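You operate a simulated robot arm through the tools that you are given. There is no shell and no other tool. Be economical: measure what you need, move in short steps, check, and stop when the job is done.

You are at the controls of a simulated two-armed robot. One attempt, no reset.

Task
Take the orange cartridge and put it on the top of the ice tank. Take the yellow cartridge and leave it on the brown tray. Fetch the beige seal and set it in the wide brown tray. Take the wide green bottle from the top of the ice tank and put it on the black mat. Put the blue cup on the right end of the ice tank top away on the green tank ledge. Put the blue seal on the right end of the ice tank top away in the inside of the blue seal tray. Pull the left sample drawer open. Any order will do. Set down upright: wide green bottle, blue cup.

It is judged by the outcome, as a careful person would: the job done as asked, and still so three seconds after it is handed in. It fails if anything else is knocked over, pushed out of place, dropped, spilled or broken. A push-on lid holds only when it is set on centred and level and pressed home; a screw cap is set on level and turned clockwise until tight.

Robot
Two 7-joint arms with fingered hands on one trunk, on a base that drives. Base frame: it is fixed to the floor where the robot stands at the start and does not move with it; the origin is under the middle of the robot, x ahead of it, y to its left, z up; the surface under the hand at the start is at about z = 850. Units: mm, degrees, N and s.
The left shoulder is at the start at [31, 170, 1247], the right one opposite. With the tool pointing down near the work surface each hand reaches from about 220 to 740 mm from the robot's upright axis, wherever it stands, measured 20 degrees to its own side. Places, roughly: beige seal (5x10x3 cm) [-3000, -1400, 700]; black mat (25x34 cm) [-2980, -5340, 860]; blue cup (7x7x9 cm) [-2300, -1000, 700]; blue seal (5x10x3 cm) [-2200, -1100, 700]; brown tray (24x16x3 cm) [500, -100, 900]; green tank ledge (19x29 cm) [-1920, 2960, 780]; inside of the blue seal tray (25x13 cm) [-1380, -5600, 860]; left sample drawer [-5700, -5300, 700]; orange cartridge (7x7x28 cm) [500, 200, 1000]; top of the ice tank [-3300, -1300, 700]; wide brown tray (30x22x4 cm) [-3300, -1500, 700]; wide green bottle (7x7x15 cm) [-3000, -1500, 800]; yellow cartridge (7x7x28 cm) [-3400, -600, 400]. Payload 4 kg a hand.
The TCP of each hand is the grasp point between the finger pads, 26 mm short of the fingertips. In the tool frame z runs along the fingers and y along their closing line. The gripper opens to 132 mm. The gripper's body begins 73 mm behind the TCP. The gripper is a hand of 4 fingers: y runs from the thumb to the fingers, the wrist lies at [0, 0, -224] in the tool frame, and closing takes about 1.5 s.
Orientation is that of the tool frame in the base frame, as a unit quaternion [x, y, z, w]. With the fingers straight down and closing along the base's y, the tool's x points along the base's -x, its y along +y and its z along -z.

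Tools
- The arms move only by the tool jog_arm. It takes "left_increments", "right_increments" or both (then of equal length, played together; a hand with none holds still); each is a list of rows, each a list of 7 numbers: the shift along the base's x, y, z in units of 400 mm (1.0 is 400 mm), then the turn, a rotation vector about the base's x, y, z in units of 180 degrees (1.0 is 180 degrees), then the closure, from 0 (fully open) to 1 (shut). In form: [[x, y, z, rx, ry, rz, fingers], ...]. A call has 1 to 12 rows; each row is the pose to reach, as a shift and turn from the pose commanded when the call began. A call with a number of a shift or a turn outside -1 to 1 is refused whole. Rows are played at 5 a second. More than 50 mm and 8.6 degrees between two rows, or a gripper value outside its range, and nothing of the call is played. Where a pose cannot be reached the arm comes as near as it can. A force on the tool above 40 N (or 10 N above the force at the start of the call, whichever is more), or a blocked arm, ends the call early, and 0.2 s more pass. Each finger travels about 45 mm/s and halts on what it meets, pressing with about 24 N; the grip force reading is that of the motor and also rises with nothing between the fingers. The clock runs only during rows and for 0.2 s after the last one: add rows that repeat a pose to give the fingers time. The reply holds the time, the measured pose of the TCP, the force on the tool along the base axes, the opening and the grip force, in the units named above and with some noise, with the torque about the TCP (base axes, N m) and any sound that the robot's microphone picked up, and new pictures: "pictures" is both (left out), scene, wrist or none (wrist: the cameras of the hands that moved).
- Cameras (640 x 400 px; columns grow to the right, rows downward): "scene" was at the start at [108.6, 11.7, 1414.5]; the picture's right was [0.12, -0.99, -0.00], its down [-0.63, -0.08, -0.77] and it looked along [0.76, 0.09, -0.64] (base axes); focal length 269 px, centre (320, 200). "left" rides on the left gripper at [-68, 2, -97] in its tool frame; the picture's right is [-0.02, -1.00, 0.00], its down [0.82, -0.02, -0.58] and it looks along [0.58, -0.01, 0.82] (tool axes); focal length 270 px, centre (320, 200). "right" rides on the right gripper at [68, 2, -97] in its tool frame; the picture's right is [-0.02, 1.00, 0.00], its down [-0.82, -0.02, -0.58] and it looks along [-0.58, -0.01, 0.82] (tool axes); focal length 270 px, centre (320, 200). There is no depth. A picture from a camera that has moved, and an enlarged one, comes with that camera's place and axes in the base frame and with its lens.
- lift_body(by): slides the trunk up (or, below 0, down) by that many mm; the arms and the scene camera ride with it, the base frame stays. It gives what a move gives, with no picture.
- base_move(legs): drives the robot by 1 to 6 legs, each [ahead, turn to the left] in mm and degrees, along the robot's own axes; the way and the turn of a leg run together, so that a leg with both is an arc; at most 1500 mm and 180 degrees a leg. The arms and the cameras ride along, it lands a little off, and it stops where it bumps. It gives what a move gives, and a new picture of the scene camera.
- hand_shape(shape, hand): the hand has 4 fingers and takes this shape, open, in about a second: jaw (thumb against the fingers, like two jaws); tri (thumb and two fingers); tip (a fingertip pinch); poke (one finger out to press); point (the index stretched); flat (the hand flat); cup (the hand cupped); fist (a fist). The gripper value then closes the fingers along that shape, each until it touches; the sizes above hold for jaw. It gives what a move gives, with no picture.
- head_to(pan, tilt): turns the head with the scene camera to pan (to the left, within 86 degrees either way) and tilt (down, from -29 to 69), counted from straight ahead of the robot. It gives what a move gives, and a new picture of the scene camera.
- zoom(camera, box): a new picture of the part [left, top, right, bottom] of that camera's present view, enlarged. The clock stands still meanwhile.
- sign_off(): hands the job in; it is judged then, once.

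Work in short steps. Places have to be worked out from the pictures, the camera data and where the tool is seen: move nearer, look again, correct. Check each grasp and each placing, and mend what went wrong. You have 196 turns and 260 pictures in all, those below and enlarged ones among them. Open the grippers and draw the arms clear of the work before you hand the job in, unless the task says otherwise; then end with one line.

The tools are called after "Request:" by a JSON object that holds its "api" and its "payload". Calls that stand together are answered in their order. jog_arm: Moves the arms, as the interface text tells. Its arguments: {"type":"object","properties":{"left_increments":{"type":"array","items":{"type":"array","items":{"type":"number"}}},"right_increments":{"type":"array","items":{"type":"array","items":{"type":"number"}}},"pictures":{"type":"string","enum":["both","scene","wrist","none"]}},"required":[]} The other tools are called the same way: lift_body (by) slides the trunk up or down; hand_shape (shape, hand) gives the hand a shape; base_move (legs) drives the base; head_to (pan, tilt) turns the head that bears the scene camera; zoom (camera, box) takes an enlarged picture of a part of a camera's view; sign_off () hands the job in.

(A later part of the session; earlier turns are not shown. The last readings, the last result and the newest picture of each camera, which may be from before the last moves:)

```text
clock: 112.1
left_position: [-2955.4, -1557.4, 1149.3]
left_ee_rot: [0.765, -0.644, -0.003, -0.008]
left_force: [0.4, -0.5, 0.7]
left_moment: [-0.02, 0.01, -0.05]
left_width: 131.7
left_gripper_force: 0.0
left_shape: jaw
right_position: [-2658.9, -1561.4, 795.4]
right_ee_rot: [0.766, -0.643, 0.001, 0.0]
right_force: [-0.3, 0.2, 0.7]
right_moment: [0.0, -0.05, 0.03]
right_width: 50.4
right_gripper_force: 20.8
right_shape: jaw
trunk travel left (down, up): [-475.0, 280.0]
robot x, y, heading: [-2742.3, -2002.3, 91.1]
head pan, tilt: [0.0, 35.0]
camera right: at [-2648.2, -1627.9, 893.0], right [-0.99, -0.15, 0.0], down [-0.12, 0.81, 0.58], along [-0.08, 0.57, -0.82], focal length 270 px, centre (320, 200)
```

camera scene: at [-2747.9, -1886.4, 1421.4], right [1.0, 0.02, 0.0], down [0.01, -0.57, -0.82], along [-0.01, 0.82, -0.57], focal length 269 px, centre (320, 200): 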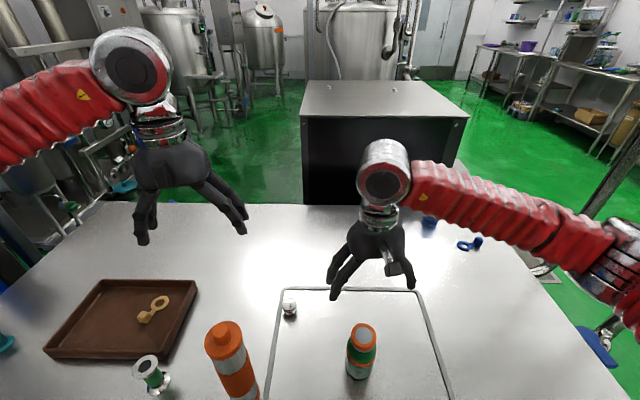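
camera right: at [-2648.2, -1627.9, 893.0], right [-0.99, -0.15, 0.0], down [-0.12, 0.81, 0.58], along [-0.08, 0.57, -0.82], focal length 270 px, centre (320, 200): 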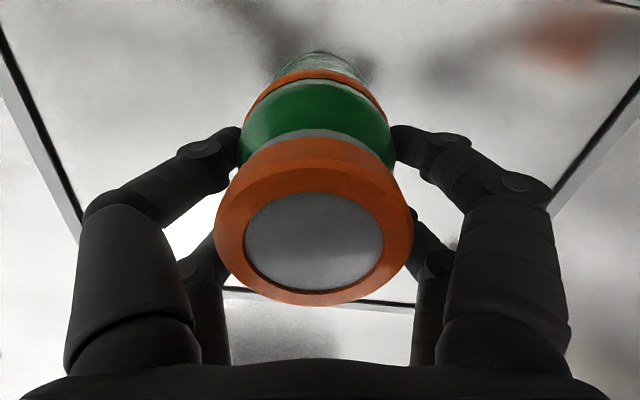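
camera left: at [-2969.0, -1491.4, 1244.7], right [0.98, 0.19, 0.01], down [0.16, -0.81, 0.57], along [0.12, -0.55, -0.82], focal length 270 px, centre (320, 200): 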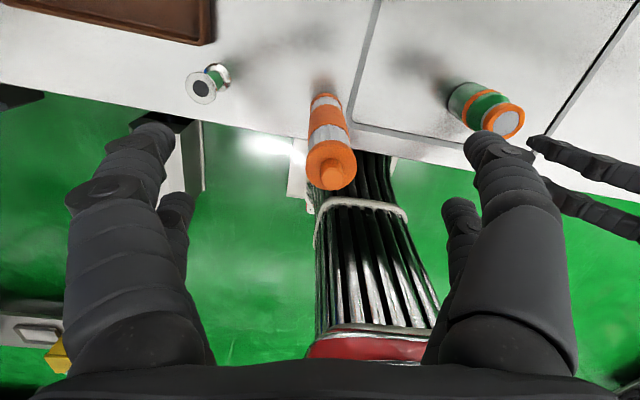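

Gripped. I lift the bottle ~200 mm and bring it out to the robot's right side.

Request:
{"api": "jog_arm", "payload": {"right_increments": [[0, 0, 0.1, 0, 0, 0, 1], [0, 0, 0.2, 0, 0, 0, 1], [0.05, -0.02, 0.3, 0, 0, 0, 1], [0.13, -0.05, 0.38, 0, 0, 0, 1], [0.22, -0.08, 0.45, 0, 0, 0, 1], [0.32, -0.11, 0.5, 0, 0, 0, 1], [0.42, -0.13, 0.5, 0, 0, 0, 1], [0.5, -0.15, 0.5, 0, 0, 0, 1], [0.5, -0.15, 0.5, 0, 0, 0, 1]], "pictures": "scene"}}

Request:
{"api": "base_move", "payload": {"legs": [[-330, 0], [0, -45]]}}

Request:
{"api": "base_move", "payload": {"legs": [[0, -46]]}}

```text
clock: 114.1
left_position: [-2954.5, -1558.5, 1147.8]
left_ee_rot: [0.765, -0.644, -0.002, -0.008]
left_force: [-0.5, 1.0, 0.0]
left_moment: [-0.03, 0.0, 0.03]
left_width: 132.2
left_gripper_force: 0.1
left_shape: jaw
right_position: [-2456.8, -1620.8, 993.7]
right_ee_rot: [0.766, -0.643, 0.0, 0.0]
right_force: [0.2, 0.1, -3.7]
right_moment: [0.01, 0.01, 0.0]
right_width: 49.9
right_gripper_force: 24.2
right_shape: jaw
trunk travel left (down, up): [-475.0, 280.0]
robot x, y, heading: [-2747.0, -1999.8, 90.9]
head pan, tilt: [0.0, 35.0]
camera scene: at [-2747.5, -1886.1, 1421.3], right [1.0, 0.02, 0.0], down [0.01, -0.57, -0.82], along [-0.01, 0.82, -0.57], focal length 269 px, centre (320, 200)
```

scene: 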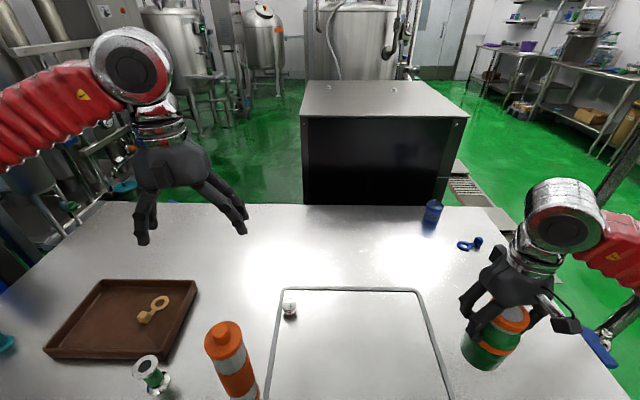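

```text
clock: 118.6
left_position: [-2573.0, -1867.3, 1148.1]
left_ee_rot: [-0.458, 0.889, -0.001, 0.008]
left_force: [-0.1, 0.6, 0.9]
left_moment: [-0.05, 0.0, -0.03]
left_width: 132.0
left_gripper_force: 0.0
left_shape: jaw
right_position: [-2267.0, -2266.3, 992.7]
right_ee_rot: [-0.461, 0.887, 0.0, 0.0]
right_force: [1.4, -0.1, -3.2]
right_moment: [0.06, -0.01, 0.01]
right_width: 49.7
right_gripper_force: 23.6
right_shape: jaw
trunk travel left (down, up): [-475.0, 280.0]
robot x, y, heading: [-2767.8, -2300.7, 46.0]
head pan, tilt: [0.0, 35.0]
camera scene: at [-2691.4, -2217.2, 1421.4], right [0.72, -0.69, 0.0], down [-0.4, -0.41, -0.82], along [0.57, 0.59, -0.57], focal length 269 px, centre (320, 200)
```

scene: 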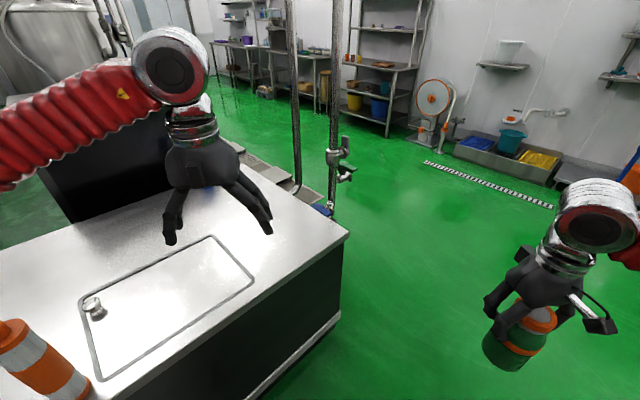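

```text
clock: 121.6
left_position: [-2320.0, -2147.5, 1150.9]
left_ee_rot: [-0.072, 0.997, -0.002, 0.009]
left_force: [-0.4, -0.8, 0.0]
left_moment: [0.03, -0.04, 0.02]
left_width: 132.2
left_gripper_force: 0.0
left_shape: jaw
right_position: [-2397.9, -2643.1, 991.5]
right_ee_rot: [-0.074, 0.997, 0.002, 0.0]
right_force: [-0.3, -0.6, -4.6]
right_moment: [0.06, -0.05, 0.01]
right_width: 50.2
right_gripper_force: 24.2
right_shape: jaw
trunk travel left (down, up): [-475.0, 280.0]
robot x, y, heading: [-2767.4, -2256.0, 0.1]
head pan, tilt: [0.0, 35.0]
stopped in leg 1: the robot was blocked; the commanded pose is now the measured one
camera scene: at [-2655.8, -2258.4, 1421.4], right [0.0, -1.0, 0.0], down [-0.57, 0.0, -0.82], along [0.82, 0.01, -0.57], focal length 269 px, centre (320, 200)
```

scene: 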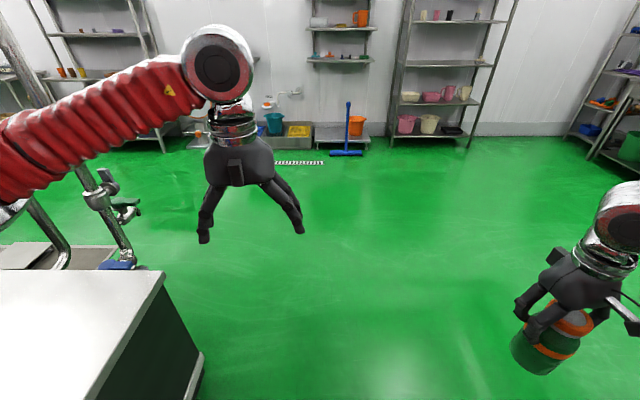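

At heading 0. I drive 940 mm east and turn left in steps to face north beside the tank's east end.

Request:
{"api": "base_move", "payload": {"legs": [[940, 0], [0, 45]]}}

Request:
{"api": "base_move", "payload": {"legs": [[0, 45]]}}

```text
clock: 128.8
left_position: [-1619.6, -1860.6, 1149.7]
left_ee_rot: [-0.447, 0.895, -0.001, 0.01]
left_force: [-0.4, 0.3, -0.1]
left_moment: [0.0, 0.01, -0.01]
left_width: 132.3
left_gripper_force: 0.0
left_shape: jaw
right_position: [-1326.3, -2268.4, 993.1]
right_ee_rot: [-0.448, 0.894, 0.001, 0.0]
right_force: [0.6, 0.0, -4.4]
right_moment: [0.07, -0.04, 0.01]
right_width: 50.0
right_gripper_force: 23.9
right_shape: jaw
trunk travel left (down, up): [-475.0, 280.0]
robot x, y, heading: [-1827.9, -2288.3, 44.9]
head pan, tilt: [0.0, 35.0]
camera scene: at [-1750.5, -2204.7, 1421.4], right [0.7, -0.71, 0.0], down [-0.41, -0.4, -0.82], along [0.58, 0.58, -0.57], focal length 269 px, centre (320, 200)
```

scene: 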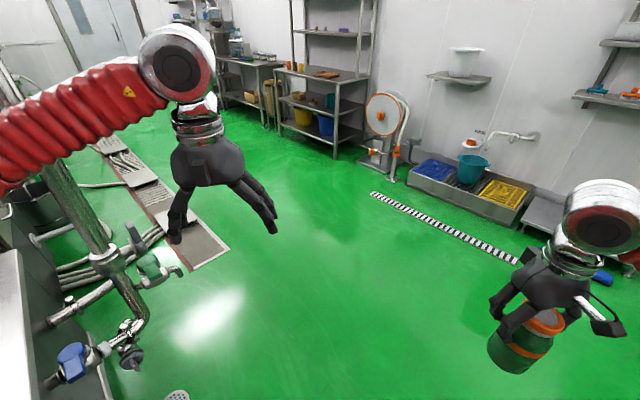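

```text
clock: 131.7
left_position: [-1981.3, -1831.8, 1150.2]
left_ee_rot: [0.751, -0.661, -0.001, -0.009]
left_force: [-0.5, 0.4, -0.2]
left_moment: [-0.01, -0.06, -0.04]
left_width: 132.0
left_gripper_force: 0.1
left_shape: jaw
right_position: [-1485.9, -1918.0, 997.1]
right_ee_rot: [0.753, -0.658, 0.001, -0.001]
right_force: [-0.3, 0.2, -3.2]
right_moment: [0.04, -0.07, -0.02]
right_width: 48.0
right_gripper_force: 23.8
right_shape: jaw
trunk travel left (down, up): [-475.0, 280.0]
robot x, y, heading: [-1787.8, -2283.5, 88.3]
head pan, tilt: [0.0, 35.0]
stopped in leg 1: the robot was blocked; the commanded pose is now the measured one
camera scene: at [-1790.1, -2169.3, 1421.4], right [1.0, -0.03, 0.0], down [-0.01, -0.57, -0.82], along [0.02, 0.82, -0.57], focal length 269 px, centre (320, 200)
```

scene: 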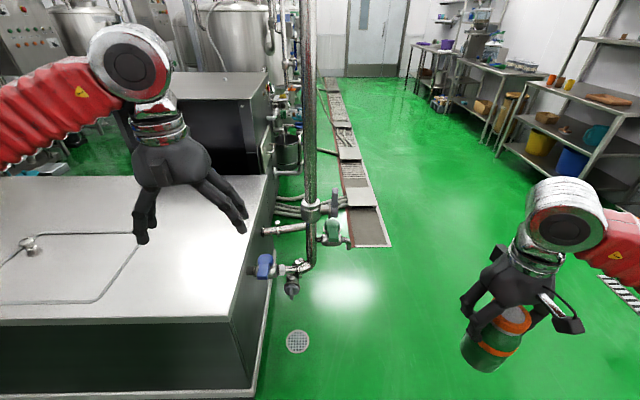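

Clear: the pipe stands straight ahead at y≈-1370, the tank to my left. I drive forward 570 mm to come alongside the end.

Request:
{"api": "base_move", "payload": {"legs": [[560, 0]]}}

Request:
{"api": "head_to", "payload": {"pan": 35, "tilt": 42}}

```text
clock: 134.9
left_position: [-1960.1, -1282.5, 1151.6]
left_ee_rot: [0.75, -0.661, -0.003, -0.008]
left_force: [0.3, -0.2, -0.4]
left_moment: [0.0, 0.0, -0.01]
left_width: 131.8
left_gripper_force: 0.2
left_shape: jaw
right_position: [-1467.3, -1369.2, 994.7]
right_ee_rot: [0.752, -0.66, 0.001, 0.001]
right_force: [-0.4, 0.6, -3.3]
right_moment: [0.03, 0.0, -0.04]
right_width: 48.4
right_gripper_force: 24.2
right_shape: jaw
trunk travel left (down, up): [-475.0, 280.0]
robot x, y, heading: [-1772.0, -1733.2, 88.6]
head pan, tilt: [0.0, 35.0]
camera scene: at [-1770.1, -1618.9, 1421.3], right [1.0, -0.03, 0.0], down [-0.02, -0.57, -0.82], along [0.02, 0.82, -0.57], focal length 269 px, centre (320, 200)
```

scene: 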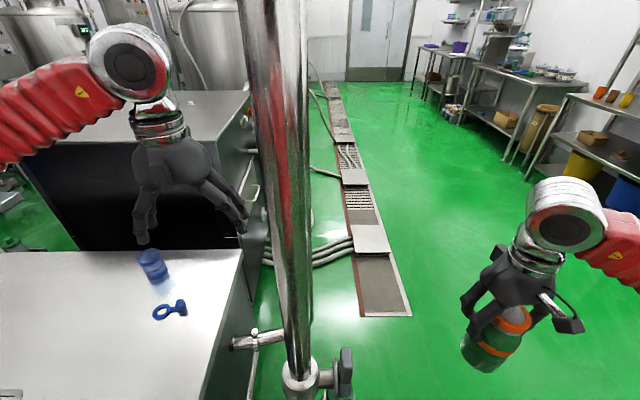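

```text
clock: 135.9
left_position: [-1959.7, -1283.0, 1153.1]
left_ee_rot: [0.75, -0.662, -0.003, -0.008]
left_force: [-0.8, 0.7, 0.2]
left_moment: [0.03, -0.02, 0.01]
left_width: 132.1
left_gripper_force: 0.1
left_shape: jaw
right_position: [-1468.3, -1369.4, 995.9]
right_ee_rot: [0.752, -0.66, 0.001, 0.001]
right_force: [-0.3, 0.4, -4.1]
right_moment: [0.04, -0.01, 0.02]
right_width: 47.8
right_gripper_force: 23.2
right_shape: jaw
trunk travel left (down, up): [-475.0, 280.0]
robot x, y, heading: [-1771.3, -1730.8, 88.4]
head pan, tilt: [35.0, 42.0]
camera scene: at [-1818.5, -1638.0, 1410.9], right [0.83, 0.55, 0.0], down [0.37, -0.56, -0.74], along [-0.41, 0.62, -0.67], focal length 269 px, centre (320, 200)
```

scene: 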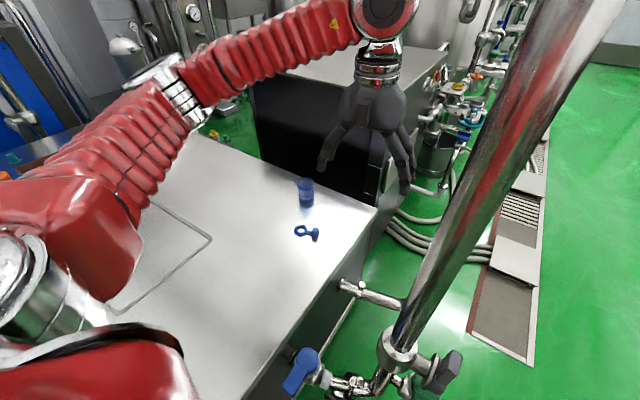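

Seal: ring at (-2215,-1156), tab at (-2169,-1142), axis along x; cup at about (-2282,-1022). I move the left hand over the tab while turning it 90° so that it closes across the tab.

Request:
{"api": "jog_arm", "payload": {"left_increments": [[-0.047, 0.032, -0.057, 0, 0, -0.0455, 0], [-0.095, 0.064, -0.114, 0, 0, -0.091, 0], [-0.142, 0.096, -0.17, 0, 0, -0.1365, 0], [-0.19, 0.128, -0.228, 0, 0, -0.182, 0], [-0.237, 0.16, -0.285, 0, 0, -0.2275, 0], [-0.285, 0.192, -0.342, 0, 0, -0.273, 0], [-0.332, 0.224, -0.4, 0, 0, -0.3185, 0], [-0.38, 0.256, -0.457, 0, 0, -0.364, 0], [-0.427, 0.288, -0.514, 0, 0, -0.4095, 0], [-0.475, 0.32, -0.57, 0, 0, -0.455, 0], [-0.522, 0.352, -0.6, 0, 0, -0.46, 0], [-0.522, 0.352, -0.6, 0, 0, -0.46, 0]], "pictures": "both"}}

```text
clock: 138.5
left_position: [-2169.0, -1143.5, 912.0]
left_ee_rot: [-0.124, 0.992, -0.004, 0.008]
left_force: [-1.2, -0.1, 0.4]
left_moment: [0.01, 0.04, 0.01]
left_width: 131.9
left_gripper_force: 0.0
left_shape: jaw
right_position: [-1467.0, -1370.4, 994.1]
right_ee_rot: [0.752, -0.659, 0.002, 0.001]
right_force: [-0.5, 0.2, -3.5]
right_moment: [0.05, 0.02, -0.04]
right_width: 48.1
right_gripper_force: 23.5
right_shape: jaw
trunk travel left (down, up): [-475.0, 280.0]
robot x, y, heading: [-1770.3, -1732.4, 88.4]
head pan, tilt: [35.0, 42.0]
camera scene: at [-1818.5, -1638.2, 1411.0], right [0.83, 0.55, 0.0], down [0.37, -0.56, -0.74], along [-0.41, 0.62, -0.67], focal length 269 px, centre (320, 200)
camera left: at [-2105.1, -1124.5, 1008.4], right [0.27, -0.96, 0.01], down [-0.8, -0.22, 0.56], along [-0.54, -0.16, -0.83], focal length 270 px, centre (320, 200)
```

scene: 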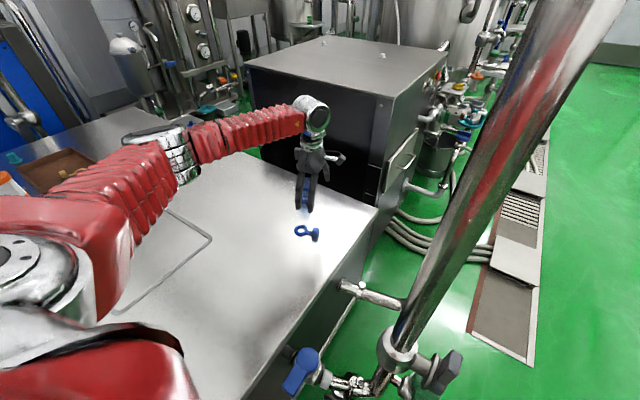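
left: 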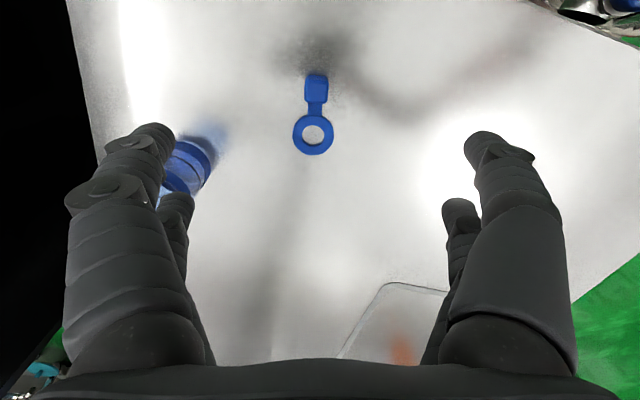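

Tab at (-2162,-1139), well aligned. I lower onto it.

Request:
{"api": "jog_arm", "payload": {"left_increments": [[0.01, 0.007, -0.1, 0, 0, 0, 0], [0.012, 0.007, -0.2, 0, 0, 0, 0], [0.012, 0.007, -0.3, 0, 0, 0, 0], [0.012, 0.007, -0.4, 0, 0, 0, 0], [0.012, 0.007, -0.44, 0, 0, 0, 0], [0.012, 0.007, -0.453, 0, 0, 0, 0], [0.012, 0.007, -0.453, 0, 0, 0, 0]], "pictures": "wrist"}}

```text
clock: 140.1
left_position: [-2164.6, -1140.5, 729.9]
left_ee_rot: [-0.125, 0.992, -0.003, 0.009]
left_force: [-0.7, 0.7, -0.4]
left_moment: [-0.03, 0.03, 0.04]
left_width: 132.2
left_gripper_force: 0.0
left_shape: jaw
right_position: [-1467.0, -1368.9, 995.9]
right_ee_rot: [0.751, -0.66, 0.001, 0.001]
right_force: [-0.4, -0.2, -4.3]
right_moment: [0.08, 0.02, 0.02]
right_width: 48.1
right_gripper_force: 23.8
right_shape: jaw
trunk travel left (down, up): [-475.0, 280.0]
robot x, y, heading: [-1774.5, -1734.2, 88.3]
head pan, tilt: [35.0, 42.0]
camera left: at [-2101.1, -1121.1, 827.4], right [0.27, -0.96, 0.01], down [-0.8, -0.22, 0.56], along [-0.54, -0.16, -0.83], focal length 270 px, centre (320, 200)
```

left: 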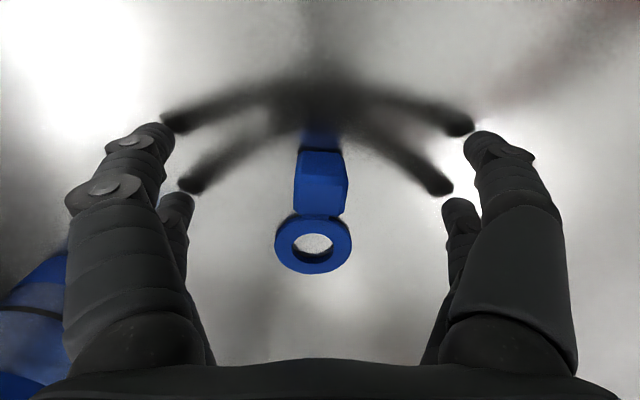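

The tab stands between the fingers. I close and lift.

Request:
{"api": "jog_arm", "payload": {"left_increments": [[0, 0, 0, 0, 0, 0, 0.4], [0, 0, 0, 0, 0, 0, 0.8], [0, 0, 0, 0, 0, 0, 1], [0, 0, 0, 0, 0, 0, 1], [0, 0, 0, 0, 0, 0, 1], [0, 0, 0, 0, 0, 0, 1], [0, 0, 0, 0, 0, 0, 1], [0, 0, 0, 0, 0, 0, 1], [0, 0, 0, 0, 0, 0, 1], [0, 0, 0.08, 0, 0, 0, 1], [0, 0, 0.18, 0, 0, 0, 1], [0, 0, 0.28, 0, 0, 0, 1]], "pictures": "wrist"}}

```text
clock: 142.7
left_position: [-2165.5, -1140.8, 845.6]
left_ee_rot: [-0.125, 0.992, -0.003, 0.009]
left_force: [-0.2, -0.3, -0.6]
left_moment: [0.01, -0.01, 0.02]
left_width: 0.1
left_gripper_force: 24.5
left_shape: jaw
right_position: [-1468.0, -1369.2, 994.7]
right_ee_rot: [0.752, -0.659, 0.001, 0.001]
right_force: [-0.2, -0.5, -3.6]
right_moment: [0.1, -0.01, -0.02]
right_width: 48.0
right_gripper_force: 23.9
right_shape: jaw
trunk travel left (down, up): [-475.0, 280.0]
robot x, y, heading: [-1772.6, -1735.1, 88.5]
head pan, tilt: [35.0, 42.0]
camera left: at [-2102.3, -1121.4, 942.4], right [0.27, -0.96, 0.01], down [-0.8, -0.22, 0.56], along [-0.54, -0.16, -0.83], focal length 270 px, centre (320, 200)
```

left: 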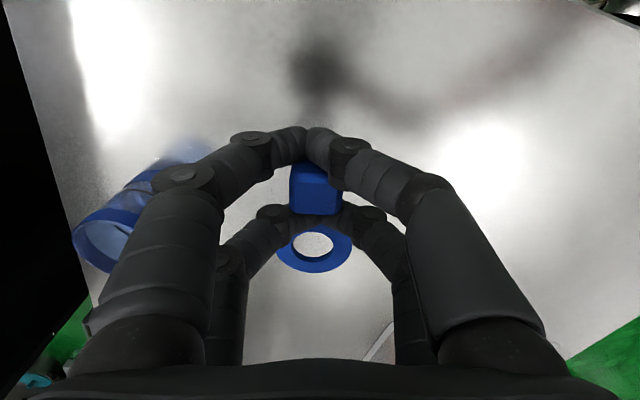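

The seal is held by its tab. I raise and draw the left hand in, then back away from the tank and start turning toward the south benches.

Request:
{"api": "jog_arm", "payload": {"left_increments": [[0, 0, 0.1, 0, 0, 0, 1], [0.03, -0.03, 0.2, 0, 0, 0, 1], [0.1, -0.09, 0.27, 0, 0, 0, 1], [0.17, -0.15, 0.34, 0, 0, 0, 1], [0.24, -0.2, 0.41, 0, 0, 0, 1], [0.3, -0.26, 0.48, 0, 0, 0, 1], [0.37, -0.32, 0.55, 0, 0, 0, 1], [0.44, -0.36, 0.6, 0, 0, 0, 1], [0.46, -0.4, 0.62, 0, 0, 0, 1], [0.46, -0.4, 0.62, 0, 0, 0, 1]], "pictures": "scene"}}

Request:
{"api": "base_move", "payload": {"legs": [[-600, 0], [0, -45]]}}

Request:
{"api": "base_move", "payload": {"legs": [[0, -45]]}}

Request:
{"api": "head_to", "payload": {"pan": 0, "tilt": 25}}

Request:
{"api": "base_move", "payload": {"legs": [[0, -45]]}}

```text
clock: 144.9
left_position: [-1978.9, -1298.2, 1093.4]
left_ee_rot: [-0.126, 0.992, -0.003, 0.008]
left_force: [1.2, -0.2, 0.4]
left_moment: [-0.01, 0.01, -0.04]
left_width: 0.0
left_gripper_force: 24.0
left_shape: jaw
right_position: [-1467.7, -1369.1, 996.9]
right_ee_rot: [0.752, -0.659, 0.0, 0.001]
right_force: [0.2, 0.0, -4.4]
right_moment: [0.03, 0.02, 0.01]
right_width: 47.9
right_gripper_force: 23.7
right_shape: jaw
trunk travel left (down, up): [-475.0, 280.0]
robot x, y, heading: [-1775.0, -1737.3, 88.4]
head pan, tilt: [35.0, 42.0]
camera scene: at [-1818.5, -1637.8, 1410.9], right [0.83, 0.55, 0.0], down [0.37, -0.56, -0.74], along [-0.41, 0.62, -0.67], focal length 269 px, centre (320, 200)
```

scene: 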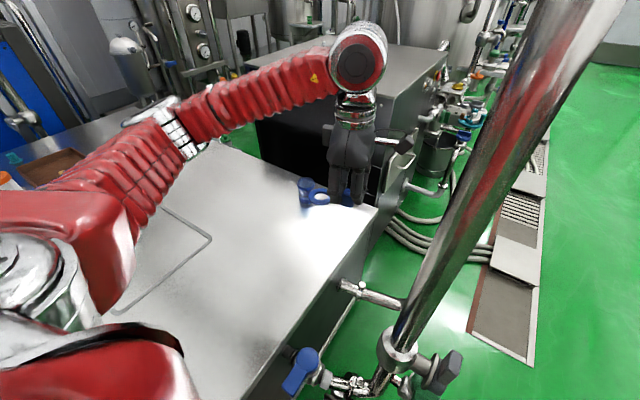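

```text
clock: 150.7
left_position: [-1617.7, -1879.1, 1093.3]
left_ee_rot: [0.274, 0.962, -0.008, 0.006]
left_force: [-0.3, 0.5, -0.3]
left_moment: [-0.02, 0.0, -0.01]
left_width: 0.1
left_gripper_force: 24.2
left_shape: jaw
right_position: [-1316.4, -2297.7, 995.4]
right_ee_rot: [-0.432, 0.902, -0.001, -0.001]
right_force: [-0.1, 0.7, -3.6]
right_moment: [0.05, 0.0, 0.04]
right_width: 48.2
right_gripper_force: 23.8
right_shape: jaw
trunk travel left (down, up): [-475.0, 280.0]
robot x, y, heading: [-1814.6, -2297.1, 42.3]
head pan, tilt: [35.0, 42.0]
camera scene: at [-1781.7, -2199.2, 1410.9], right [0.98, -0.22, 0.0], down [-0.15, -0.65, -0.74], along [0.16, 0.72, -0.67], focal length 269 px, centre (320, 200)
```

scene: 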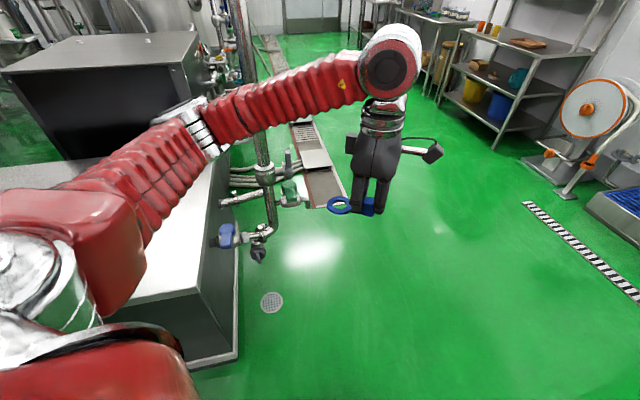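

```text
clock: 153.5
left_position: [-1380.5, -2143.6, 1094.6]
left_ee_rot: [0.618, 0.786, -0.006, 0.003]
left_force: [0.4, -0.8, 0.4]
left_moment: [0.04, -0.02, -0.01]
left_width: 0.0
left_gripper_force: 24.2
left_shape: jaw
right_position: [-1460.9, -2653.7, 996.4]
right_ee_rot: [-0.057, 0.998, 0.002, 0.0]
right_force: [0.0, -1.0, -3.7]
right_moment: [0.03, -0.05, -0.03]
right_width: 49.7
right_gripper_force: 24.0
right_shape: jaw
trunk travel left (down, up): [-475.0, 280.0]
robot x, y, heading: [-1816.7, -2256.9, -1.7]
head pan, tilt: [35.0, 42.0]
stopped in leg 1: the robot was blocked; the commanded pose is now the measured one
camera scene: at [-1722.6, -2213.9, 1411.1], right [0.55, -0.84, 0.0], down [-0.56, -0.37, -0.74], along [0.62, 0.41, -0.67], focal length 269 px, centre (320, 200)
```

scene: 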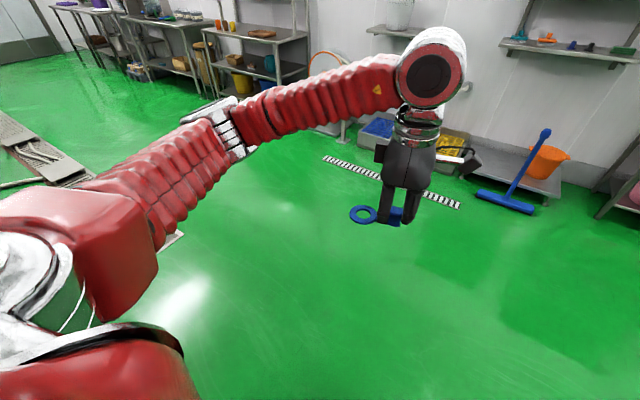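

```text
clock: 154.6
left_position: [-1380.0, -2139.0, 1095.0]
left_ee_rot: [0.618, 0.786, -0.009, 0.003]
left_force: [-1.1, 0.2, 0.2]
left_moment: [0.0, 0.0, 0.01]
left_width: 0.0
left_gripper_force: 24.2
left_shape: jaw
right_position: [-1459.7, -2650.4, 998.0]
right_ee_rot: [-0.057, 0.998, -0.001, 0.0]
right_force: [-0.8, -0.2, -3.2]
right_moment: [0.02, -0.03, 0.01]
right_width: 49.5
right_gripper_force: 23.7
right_shape: jaw
trunk travel left (down, up): [-475.0, 280.0]
robot x, y, heading: [-1817.6, -2255.5, -1.7]
head pan, tilt: [0.0, 25.0]
camera scene: at [-1699.4, -2257.5, 1437.1], right [-0.03, -1.0, 0.0], down [-0.42, 0.01, -0.91], along [0.91, -0.03, -0.42], focal length 269 px, centre (320, 200)
```

scene: 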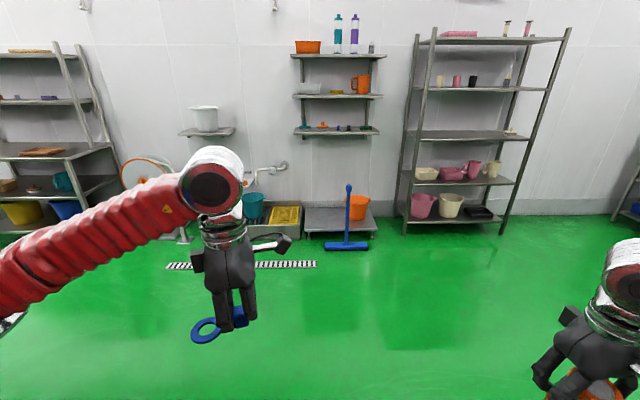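

```text
clock: 157.3
left_position: [-1427.8, -2484.5, 1093.8]
left_ee_rot: [0.873, 0.487, -0.008, 0.0]
left_force: [-0.6, -0.7, -0.2]
left_moment: [-0.02, 0.04, -0.03]
left_width: 0.0
left_gripper_force: 24.3
left_shape: jaw
right_position: [-1845.7, -2787.6, 996.6]
right_ee_rot: [0.331, 0.944, 0.0, 0.001]
right_force: [-0.5, -0.1, -4.4]
right_moment: [-0.01, -0.04, 0.02]
right_width: 49.4
right_gripper_force: 23.7
right_shape: jaw
trunk travel left (down, up): [-475.0, 280.0]
robot x, y, heading: [-1786.3, -2229.5, -47.0]
head pan, tilt: [0.0, 25.0]
camera scene: at [-1705.8, -2312.5, 1437.1], right [-0.73, -0.68, 0.0], down [-0.29, 0.31, -0.91], along [0.62, -0.66, -0.42], focal length 269 px, centre (320, 200)
```

scene: 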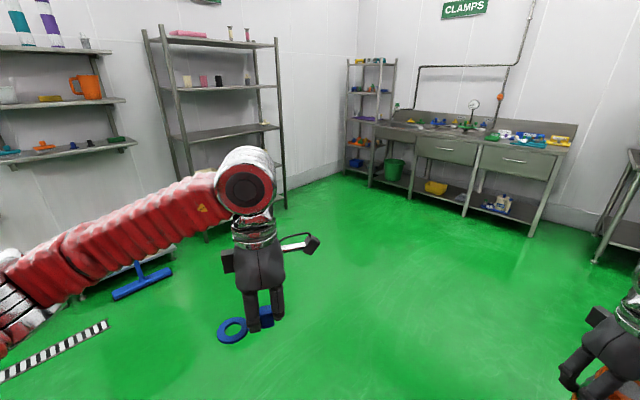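

The "CLAMPS" bench ahead-right holds the seal trays (about (-1400,-5600)). I finish the turn south and drive 1.6 m, keeping x around -1500.

Request:
{"api": "base_move", "payload": {"legs": [[450, 0], [0, -43], [900, 0]]}}

```text
clock: 162.8
left_position: [-1403.1, -3001.9, 1094.9]
left_ee_rot: [0.991, 0.131, -0.007, -0.004]
left_force: [0.2, -0.7, -0.2]
left_moment: [0.03, -0.04, -0.02]
left_width: 0.0
left_gripper_force: 24.5
left_shape: jaw
right_position: [-1917.4, -2932.2, 996.1]
right_ee_rot: [0.656, 0.755, 0.004, -0.002]
right_force: [-0.4, -0.1, -4.8]
right_moment: [-0.05, -0.03, 0.01]
right_width: 48.4
right_gripper_force: 24.2
right_shape: jaw
trunk travel left (down, up): [-475.0, 280.0]
robot x, y, heading: [-1444.2, -2564.6, -92.0]
head pan, tilt: [0.0, 25.0]
stopped in leg 3: the robot was blocked; the commanded pose is now the measured one
camera scene: at [-1451.4, -2685.7, 1436.7], right [-1.0, 0.03, 0.0], down [0.02, 0.43, -0.9], along [-0.03, -0.9, -0.43], focal length 269 px, centre (320, 200)
```

scene: 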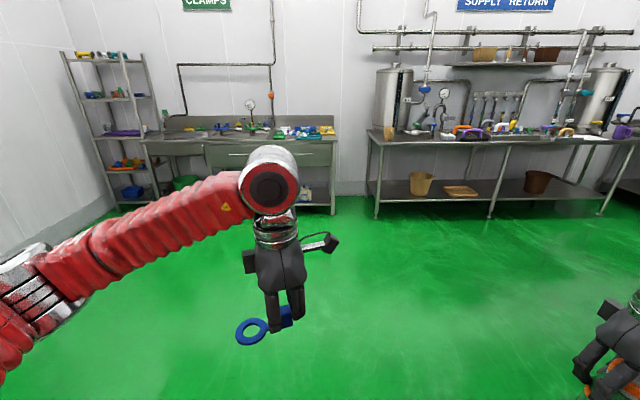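

I drive on 1.8 m straight and look at the bench closely.

Request:
{"api": "base_move", "payload": {"legs": [[1100, 0], [700, 0]]}}

Request:
{"api": "head_to", "payload": {"pan": 0, "tilt": 35}}

```text
clock: 171.8
left_position: [-1471.2, -4768.7, 1096.1]
left_ee_rot: [0.992, 0.125, -0.009, -0.004]
left_force: [-0.7, -0.6, -0.8]
left_moment: [0.01, 0.01, 0.0]
left_width: 0.0
left_gripper_force: 24.0
left_shape: jaw
right_position: [-1984.5, -4694.6, 998.6]
right_ee_rot: [0.659, 0.752, 0.002, -0.001]
right_force: [0.3, -1.3, -3.6]
right_moment: [-0.05, -0.04, 0.01]
right_width: 48.7
right_gripper_force: 24.3
right_shape: jaw
trunk travel left (down, up): [-475.0, 280.0]
robot x, y, heading: [-1511.5, -4333.1, -92.4]
head pan, tilt: [0.0, 25.0]
camera scene: at [-1514.9, -4452.3, 1437.1], right [-1.0, 0.04, 0.0], down [0.02, 0.42, -0.91], along [-0.04, -0.9, -0.42], focal length 269 px, centre (320, 200)
```

scene: 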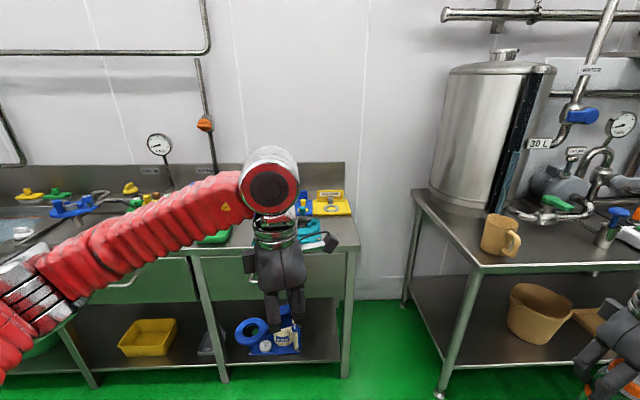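

```text
clock: 172.6
left_position: [-1470.7, -4767.4, 1096.9]
left_ee_rot: [0.992, 0.124, -0.008, -0.003]
left_force: [0.8, 0.4, -0.8]
left_moment: [-0.01, 0.03, -0.03]
left_width: 0.0
left_gripper_force: 24.4
left_shape: jaw
right_position: [-1983.8, -4694.3, 1000.0]
right_ee_rot: [0.66, 0.752, 0.001, -0.001]
right_force: [0.1, -0.7, -4.3]
right_moment: [-0.06, -0.01, 0.0]
right_width: 48.6
right_gripper_force: 24.0
right_shape: jaw
trunk travel left (down, up): [-475.0, 280.0]
robot x, y, heading: [-1509.8, -4337.4, -92.8]
head pan, tilt: [0.0, 35.0]
camera scene: at [-1514.7, -4447.2, 1421.5], right [-1.0, 0.04, 0.0], down [0.03, 0.57, -0.82], along [-0.04, -0.82, -0.57], focal length 269 px, centre (320, 200)
```

scene: 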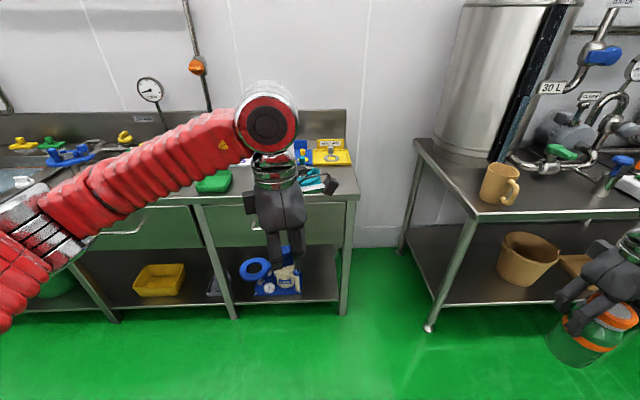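

I bring the right hand (bottle) in and up, and the left toward x≈-1405, before driving up to the bench.

Request:
{"api": "jog_arm", "payload": {"left_increments": [[0.05, 0, 0, 0, 0, 0, 1], [0.1, 0, 0, 0, 0, 0, 1], [0.15, 0, 0, 0, 0, 0, 1], [0.2, 0, 0, 0, 0, 0, 1], [0.2, 0, 0, 0, 0, 0, 1]], "right_increments": [[0.1, 0, 0.05, 0, 0, 0, 1], [0.2, 0, 0.1, 0, 0, 0, 1], [0.3, 0, 0.15, 0, 0, 0, 1], [0.4, 0, 0.2, 0, 0, 0, 1], [0.45, 0, 0.2, 0, 0, 0, 1]], "pictures": "none"}}

Request:
{"api": "base_move", "payload": {"legs": [[540, 0]]}}

Request:
{"api": "head_to", "payload": {"pan": 0, "tilt": 45}}

```text
clock: 173.8
left_position: [-1390.9, -4769.0, 1094.5]
left_ee_rot: [0.992, 0.125, -0.007, -0.004]
left_force: [-0.3, -0.4, -0.6]
left_moment: [0.01, 0.0, 0.03]
left_width: 0.0
left_gripper_force: 23.6
left_shape: jaw
right_position: [-1803.2, -4694.4, 1077.3]
right_ee_rot: [0.66, 0.751, 0.001, -0.001]
right_force: [0.1, -0.5, -4.5]
right_moment: [-0.05, -0.02, 0.01]
right_width: 48.6
right_gripper_force: 24.2
right_shape: jaw
trunk travel left (down, up): [-475.0, 280.0]
robot x, y, heading: [-1506.0, -4337.1, -92.5]
head pan, tilt: [0.0, 35.0]
```

```text
clock: 176.9
left_position: [-1413.7, -5294.1, 1095.4]
left_ee_rot: [0.992, 0.125, -0.009, -0.004]
left_force: [-1.3, 0.6, 0.3]
left_moment: [0.03, -0.03, -0.02]
left_width: 0.1
left_gripper_force: 24.5
left_shape: jaw
right_position: [-1827.6, -5218.7, 1078.1]
right_ee_rot: [0.66, 0.751, 0.001, -0.001]
right_force: [-0.6, 0.2, -4.0]
right_moment: [-0.05, 0.0, -0.02]
right_width: 48.5
right_gripper_force: 23.8
right_shape: jaw
trunk travel left (down, up): [-475.0, 280.0]
robot x, y, heading: [-1533.8, -4859.1, -92.4]
head pan, tilt: [0.0, 35.0]
camera scene: at [-1538.4, -4973.2, 1421.3], right [-1.0, 0.05, 0.0], down [0.03, 0.57, -0.82], along [-0.04, -0.82, -0.57], focal length 269 px, centre (320, 200)
```

scene: 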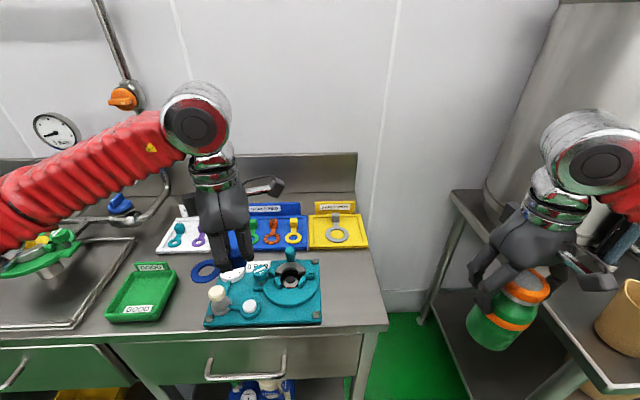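

```text
clock: 177.6
left_position: [-1415.4, -5293.0, 1096.6]
left_ee_rot: [0.992, 0.125, -0.009, -0.004]
left_force: [0.7, -0.9, -1.0]
left_moment: [0.02, -0.01, -0.02]
left_width: 0.0
left_gripper_force: 24.3
left_shape: jaw
right_position: [-1828.1, -5216.7, 1079.3]
right_ee_rot: [0.661, 0.751, 0.001, -0.002]
right_force: [0.4, -0.3, -4.4]
right_moment: [-0.07, -0.01, -0.04]
right_width: 48.6
right_gripper_force: 24.2
right_shape: jaw
trunk travel left (down, up): [-475.0, 280.0]
robot x, y, heading: [-1533.2, -4860.6, -92.6]
head pan, tilt: [0.0, 45.0]
camera scene: at [-1538.0, -4965.3, 1406.7], right [-1.0, 0.05, 0.0], down [0.03, 0.71, -0.71], along [-0.03, -0.71, -0.71], focal length 269 px, centre (320, 200)
```

scene: 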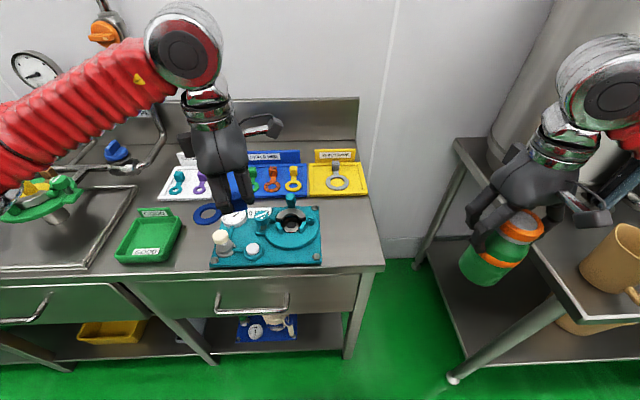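

Several seal trays stand at the back: I zoom to read their labels.

Request:
{"api": "zoom", "payload": {"camera": "scene", "box": [150, 130, 390, 280]}}

```text
2.67 times, centred on (270, 205) of scene
camera zoom: at [-1538.0, -4965.3, 1406.7], right [-1.0, 0.05, 0.0], down [0.03, 0.71, -0.71], along [-0.03, -0.71, -0.71], focal length 717 px, centre (453, 187)
```

zoom: 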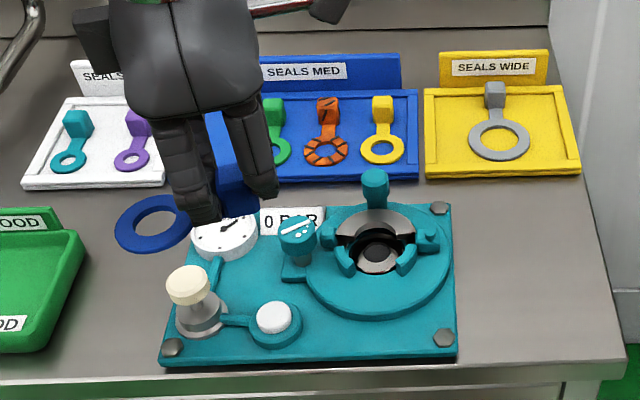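

The middle blue tray "SEALS MED" (x≈-1520…-1265, y≈-5690…-5525) has its leftmost slot hidden by my hand. I creep forward 130 mm, then turn the hand back +90° so the seal lies like its neighbours (tab at the back).

Request:
{"api": "base_move", "payload": {"legs": [[135, 0]]}}

Request:
{"api": "jog_arm", "payload": {"left_increments": [[0.03, 0, 0, 0, 0, 0.0455, 1], [0.07, 0, 0, 0, 0, 0.091, 1], [0.11, 0, 0, 0, 0, 0.1365, 1], [0.15, 0, 0, 0, 0, 0.182, 1], [0.19, 0, 0, 0, 0, 0.2275, 1], [0.23, 0, 0, 0, 0, 0.273, 1], [0.27, 0, 0, 0, 0, 0.3185, 1], [0.3, 0, 0, 0, 0, 0.364, 1], [0.3, 0, 0, 0, 0, 0.4095, 1], [0.3, 0, 0, 0, 0, 0.455, 1], [0.3, 0, 0, 0, 0, 0.49, 1], [0.3, 0, 0, 0, 0, 0.49, 1]], "pictures": "both"}}

```text
clock: 178.9
left_position: [-1422.4, -5431.6, 1095.7]
left_ee_rot: [0.992, 0.124, -0.008, -0.004]
left_force: [-0.1, -0.6, -0.7]
left_moment: [-0.01, -0.01, -0.01]
left_width: 0.0
left_gripper_force: 23.5
left_shape: jaw
right_position: [-1835.8, -5355.7, 1078.0]
right_ee_rot: [0.661, 0.75, 0.002, -0.002]
right_force: [-0.6, -0.6, -3.4]
right_moment: [-0.02, -0.01, 0.01]
right_width: 48.6
right_gripper_force: 23.8
right_shape: jaw
trunk travel left (down, up): [-475.0, 280.0]
robot x, y, heading: [-1539.8, -4996.9, -92.7]
head pan, tilt: [0.0, 45.0]
camera scene: at [-1544.6, -5104.1, 1406.3], right [-1.0, 0.05, 0.0], down [0.03, 0.71, -0.7], along [-0.03, -0.7, -0.71], focal length 269 px, centre (320, 200)
```

scene: 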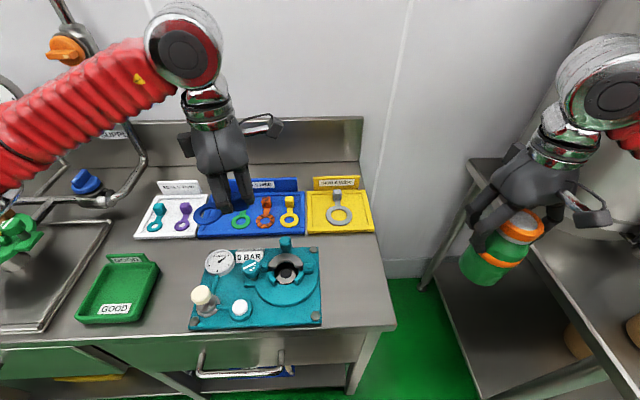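

```text
clock: 181.5
left_position: [-1301.7, -5429.0, 1096.6]
left_ee_rot: [0.626, 0.78, -0.007, 0.003]
left_force: [0.8, -0.8, -0.1]
left_moment: [0.0, -0.02, -0.01]
left_width: 0.0
left_gripper_force: 24.1
left_shape: jaw
right_position: [-1834.7, -5353.0, 1079.6]
right_ee_rot: [0.662, 0.75, 0.001, -0.001]
right_force: [-0.2, 0.1, -3.5]
right_moment: [-0.05, -0.01, 0.01]
right_width: 48.5
right_gripper_force: 23.9
right_shape: jaw
trunk travel left (down, up): [-475.0, 280.0]
robot x, y, heading: [-1536.4, -4999.3, -92.9]
head pan, tilt: [0.0, 45.0]
camera scene: at [-1544.4, -5101.1, 1406.6], right [-1.0, 0.05, 0.0], down [0.03, 0.71, -0.71], along [-0.03, -0.71, -0.71], focal length 269 px, centre (320, 200)
camera left: at [-1285.0, -5493.5, 1192.7], right [-0.97, -0.24, 0.01], down [-0.2, 0.8, 0.57], along [-0.14, 0.55, -0.82], focal length 270 px, centre (320, 200)
```

scene: 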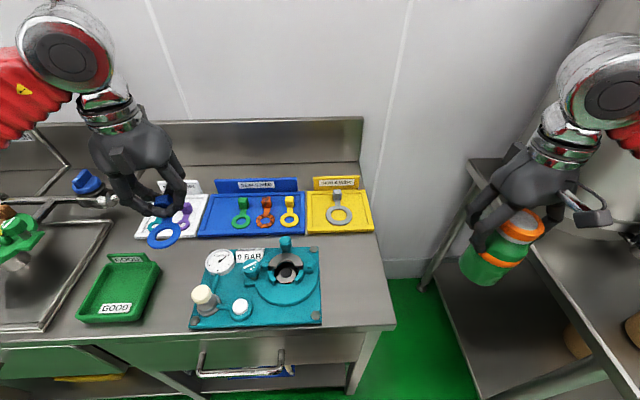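
left: 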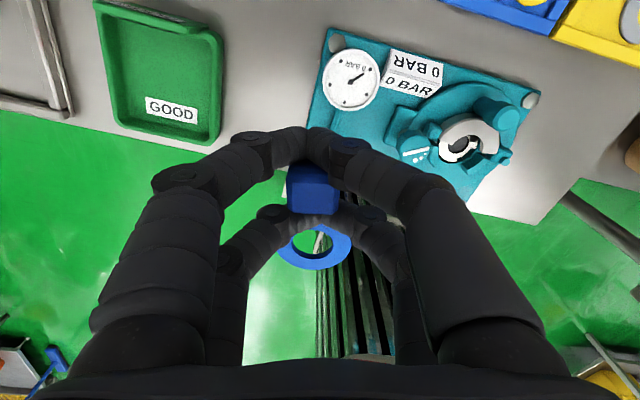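

The free leftmost slot is centred at x≈-1291 (tab y≈-5640). I move above it at z≈985 with a -9° trim and look.

Request:
{"api": "jog_arm", "payload": {"left_increments": [[0, -0.08, -0.03, 0, 0, -0.02, 1], [0.01, -0.17, -0.07, 0, 0, -0.05, 1], [0.02, -0.26, -0.12, 0, 0, -0.05, 1], [0.028, -0.35, -0.17, 0, 0, -0.05, 1], [0.028, -0.44, -0.22, 0, 0, -0.05, 1], [0.028, -0.525, -0.27, 0, 0, -0.05, 1], [0.028, -0.525, -0.28, 0, 0, -0.05, 1]], "pictures": "both"}}

```text
clock: 183.1
left_position: [-1291.3, -5639.4, 984.6]
left_ee_rot: [0.686, 0.728, -0.008, 0.003]
left_force: [-0.1, 0.5, 0.8]
left_moment: [0.02, 0.01, 0.02]
left_width: 0.0
left_gripper_force: 24.0
left_shape: jaw
right_position: [-1833.2, -5353.1, 1079.2]
right_ee_rot: [0.661, 0.75, 0.0, -0.001]
right_force: [0.7, 0.3, -4.1]
right_moment: [-0.07, 0.02, -0.01]
right_width: 48.6
right_gripper_force: 23.8
right_shape: jaw
trunk travel left (down, up): [-475.0, 280.0]
robot x, y, heading: [-1538.5, -4993.8, -92.9]
head pan, tilt: [0.0, 45.0]
camera scene: at [-1544.1, -5100.7, 1406.7], right [-1.0, 0.05, 0.0], down [0.03, 0.71, -0.71], along [-0.03, -0.71, -0.71], focal length 269 px, centre (320, 200)
camera left: at [-1285.4, -5706.1, 1080.7], right [-1.0, -0.09, 0.01], down [-0.07, 0.82, 0.57], along [-0.05, 0.56, -0.82], focal length 270 px, centre (320, 200)
```

scene: 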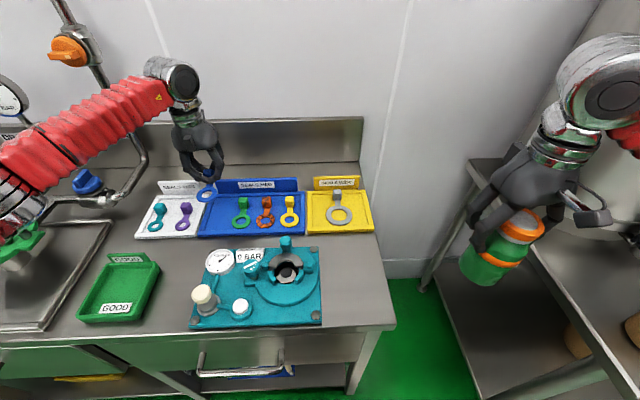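
left: 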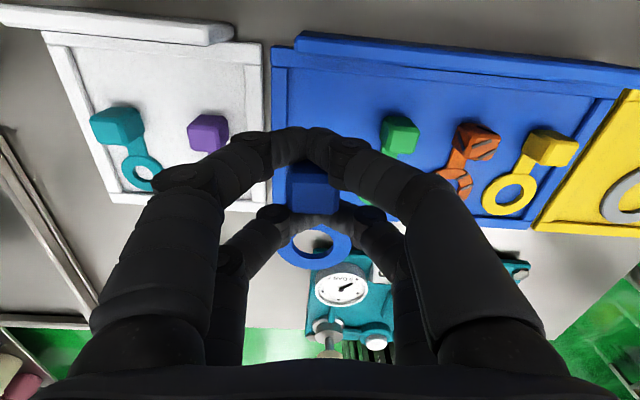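

The slot is nicely visible: inner wall x≈-1265, green seal's edge ≈-1328. I lower to z≈893, shifting 4 mm toward the middle.

Request:
{"api": "jog_arm", "payload": {"left_increments": [[-0.008, 0.01, -0.08, 0, 0, 0, 1], [-0.01, 0.015, -0.15, 0, 0, 0, 1], [-0.01, 0.015, -0.2, 0, 0, 0, 1], [-0.01, 0.015, -0.22, 0, 0, 0, 1], [-0.01, 0.015, -0.23, 0, 0, 0, 1], [-0.01, 0.015, -0.23, 0, 0, 0, 1]], "pictures": "wrist"}}

```text
clock: 184.5
left_position: [-1295.2, -5633.8, 891.6]
left_ee_rot: [0.685, 0.728, -0.007, 0.003]
left_force: [0.6, -0.4, -0.5]
left_moment: [0.04, -0.03, 0.0]
left_width: 0.0
left_gripper_force: 23.6
left_shape: jaw
right_position: [-1835.1, -5354.0, 1079.8]
right_ee_rot: [0.662, 0.75, 0.001, -0.002]
right_force: [-0.1, 0.1, -3.8]
right_moment: [-0.06, -0.04, 0.01]
right_width: 48.7
right_gripper_force: 24.2
right_shape: jaw
trunk travel left (down, up): [-475.0, 280.0]
robot x, y, heading: [-1539.4, -4996.3, -92.6]
head pan, tilt: [0.0, 45.0]
camera left: at [-1288.4, -5700.0, 987.9], right [-1.0, -0.09, 0.01], down [-0.07, 0.82, 0.57], along [-0.05, 0.56, -0.82], focal length 270 px, centre (320, 200)
```

left: 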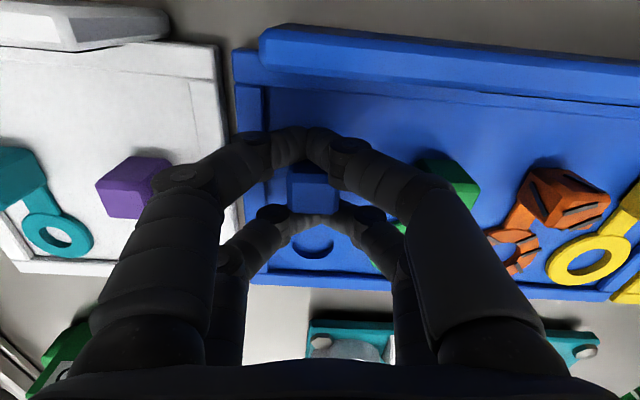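

Nearly on the tray floor. I lower a few more mm and open just a little, then rise.

Request:
{"api": "jog_arm", "payload": {"left_increments": [[0, 0, -0.006, 0, 0, 0, 1], [0, 0, -0.011, 0, 0, 0, 1], [0, 0, -0.011, 0, 0, 0, 0.95], [0, 0, -0.011, 0, 0, 0, 0.9], [0, 0, -0.011, 0, 0, 0, 0.85], [0, 0, -0.011, 0, 0, 0, 0.8], [0, 0, -0.011, 0, 0, 0, 0.8]], "pictures": "wrist"}}

```text
clock: 186.1
left_position: [-1295.1, -5633.2, 888.3]
left_ee_rot: [0.686, 0.727, -0.008, 0.003]
left_force: [-1.8, -0.1, 1.3]
left_moment: [0.02, 0.0, 0.0]
left_width: 25.7
left_gripper_force: 0.1
left_shape: jaw
right_position: [-1835.3, -5353.3, 1079.7]
right_ee_rot: [0.661, 0.75, 0.001, -0.002]
right_force: [-0.1, 0.2, -4.4]
right_moment: [-0.07, -0.02, -0.01]
right_width: 48.8
right_gripper_force: 23.7
right_shape: jaw
trunk travel left (down, up): [-475.0, 280.0]
robot x, y, heading: [-1536.7, -4998.5, -92.7]
head pan, tilt: [0.0, 45.0]
camera left: at [-1289.1, -5700.0, 984.1], right [-1.0, -0.08, 0.01], down [-0.07, 0.82, 0.57], along [-0.05, 0.56, -0.82], focal length 270 px, centre (320, 200)
```

left: 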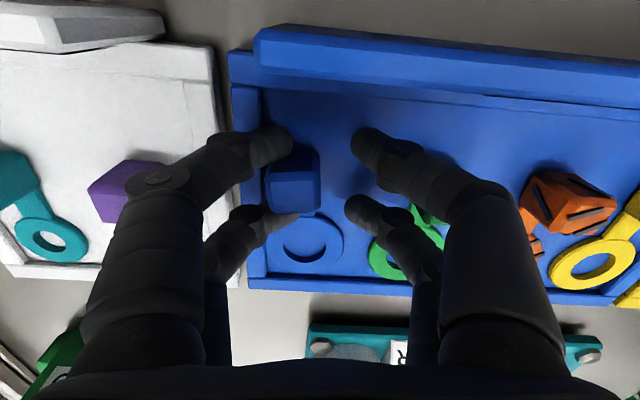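

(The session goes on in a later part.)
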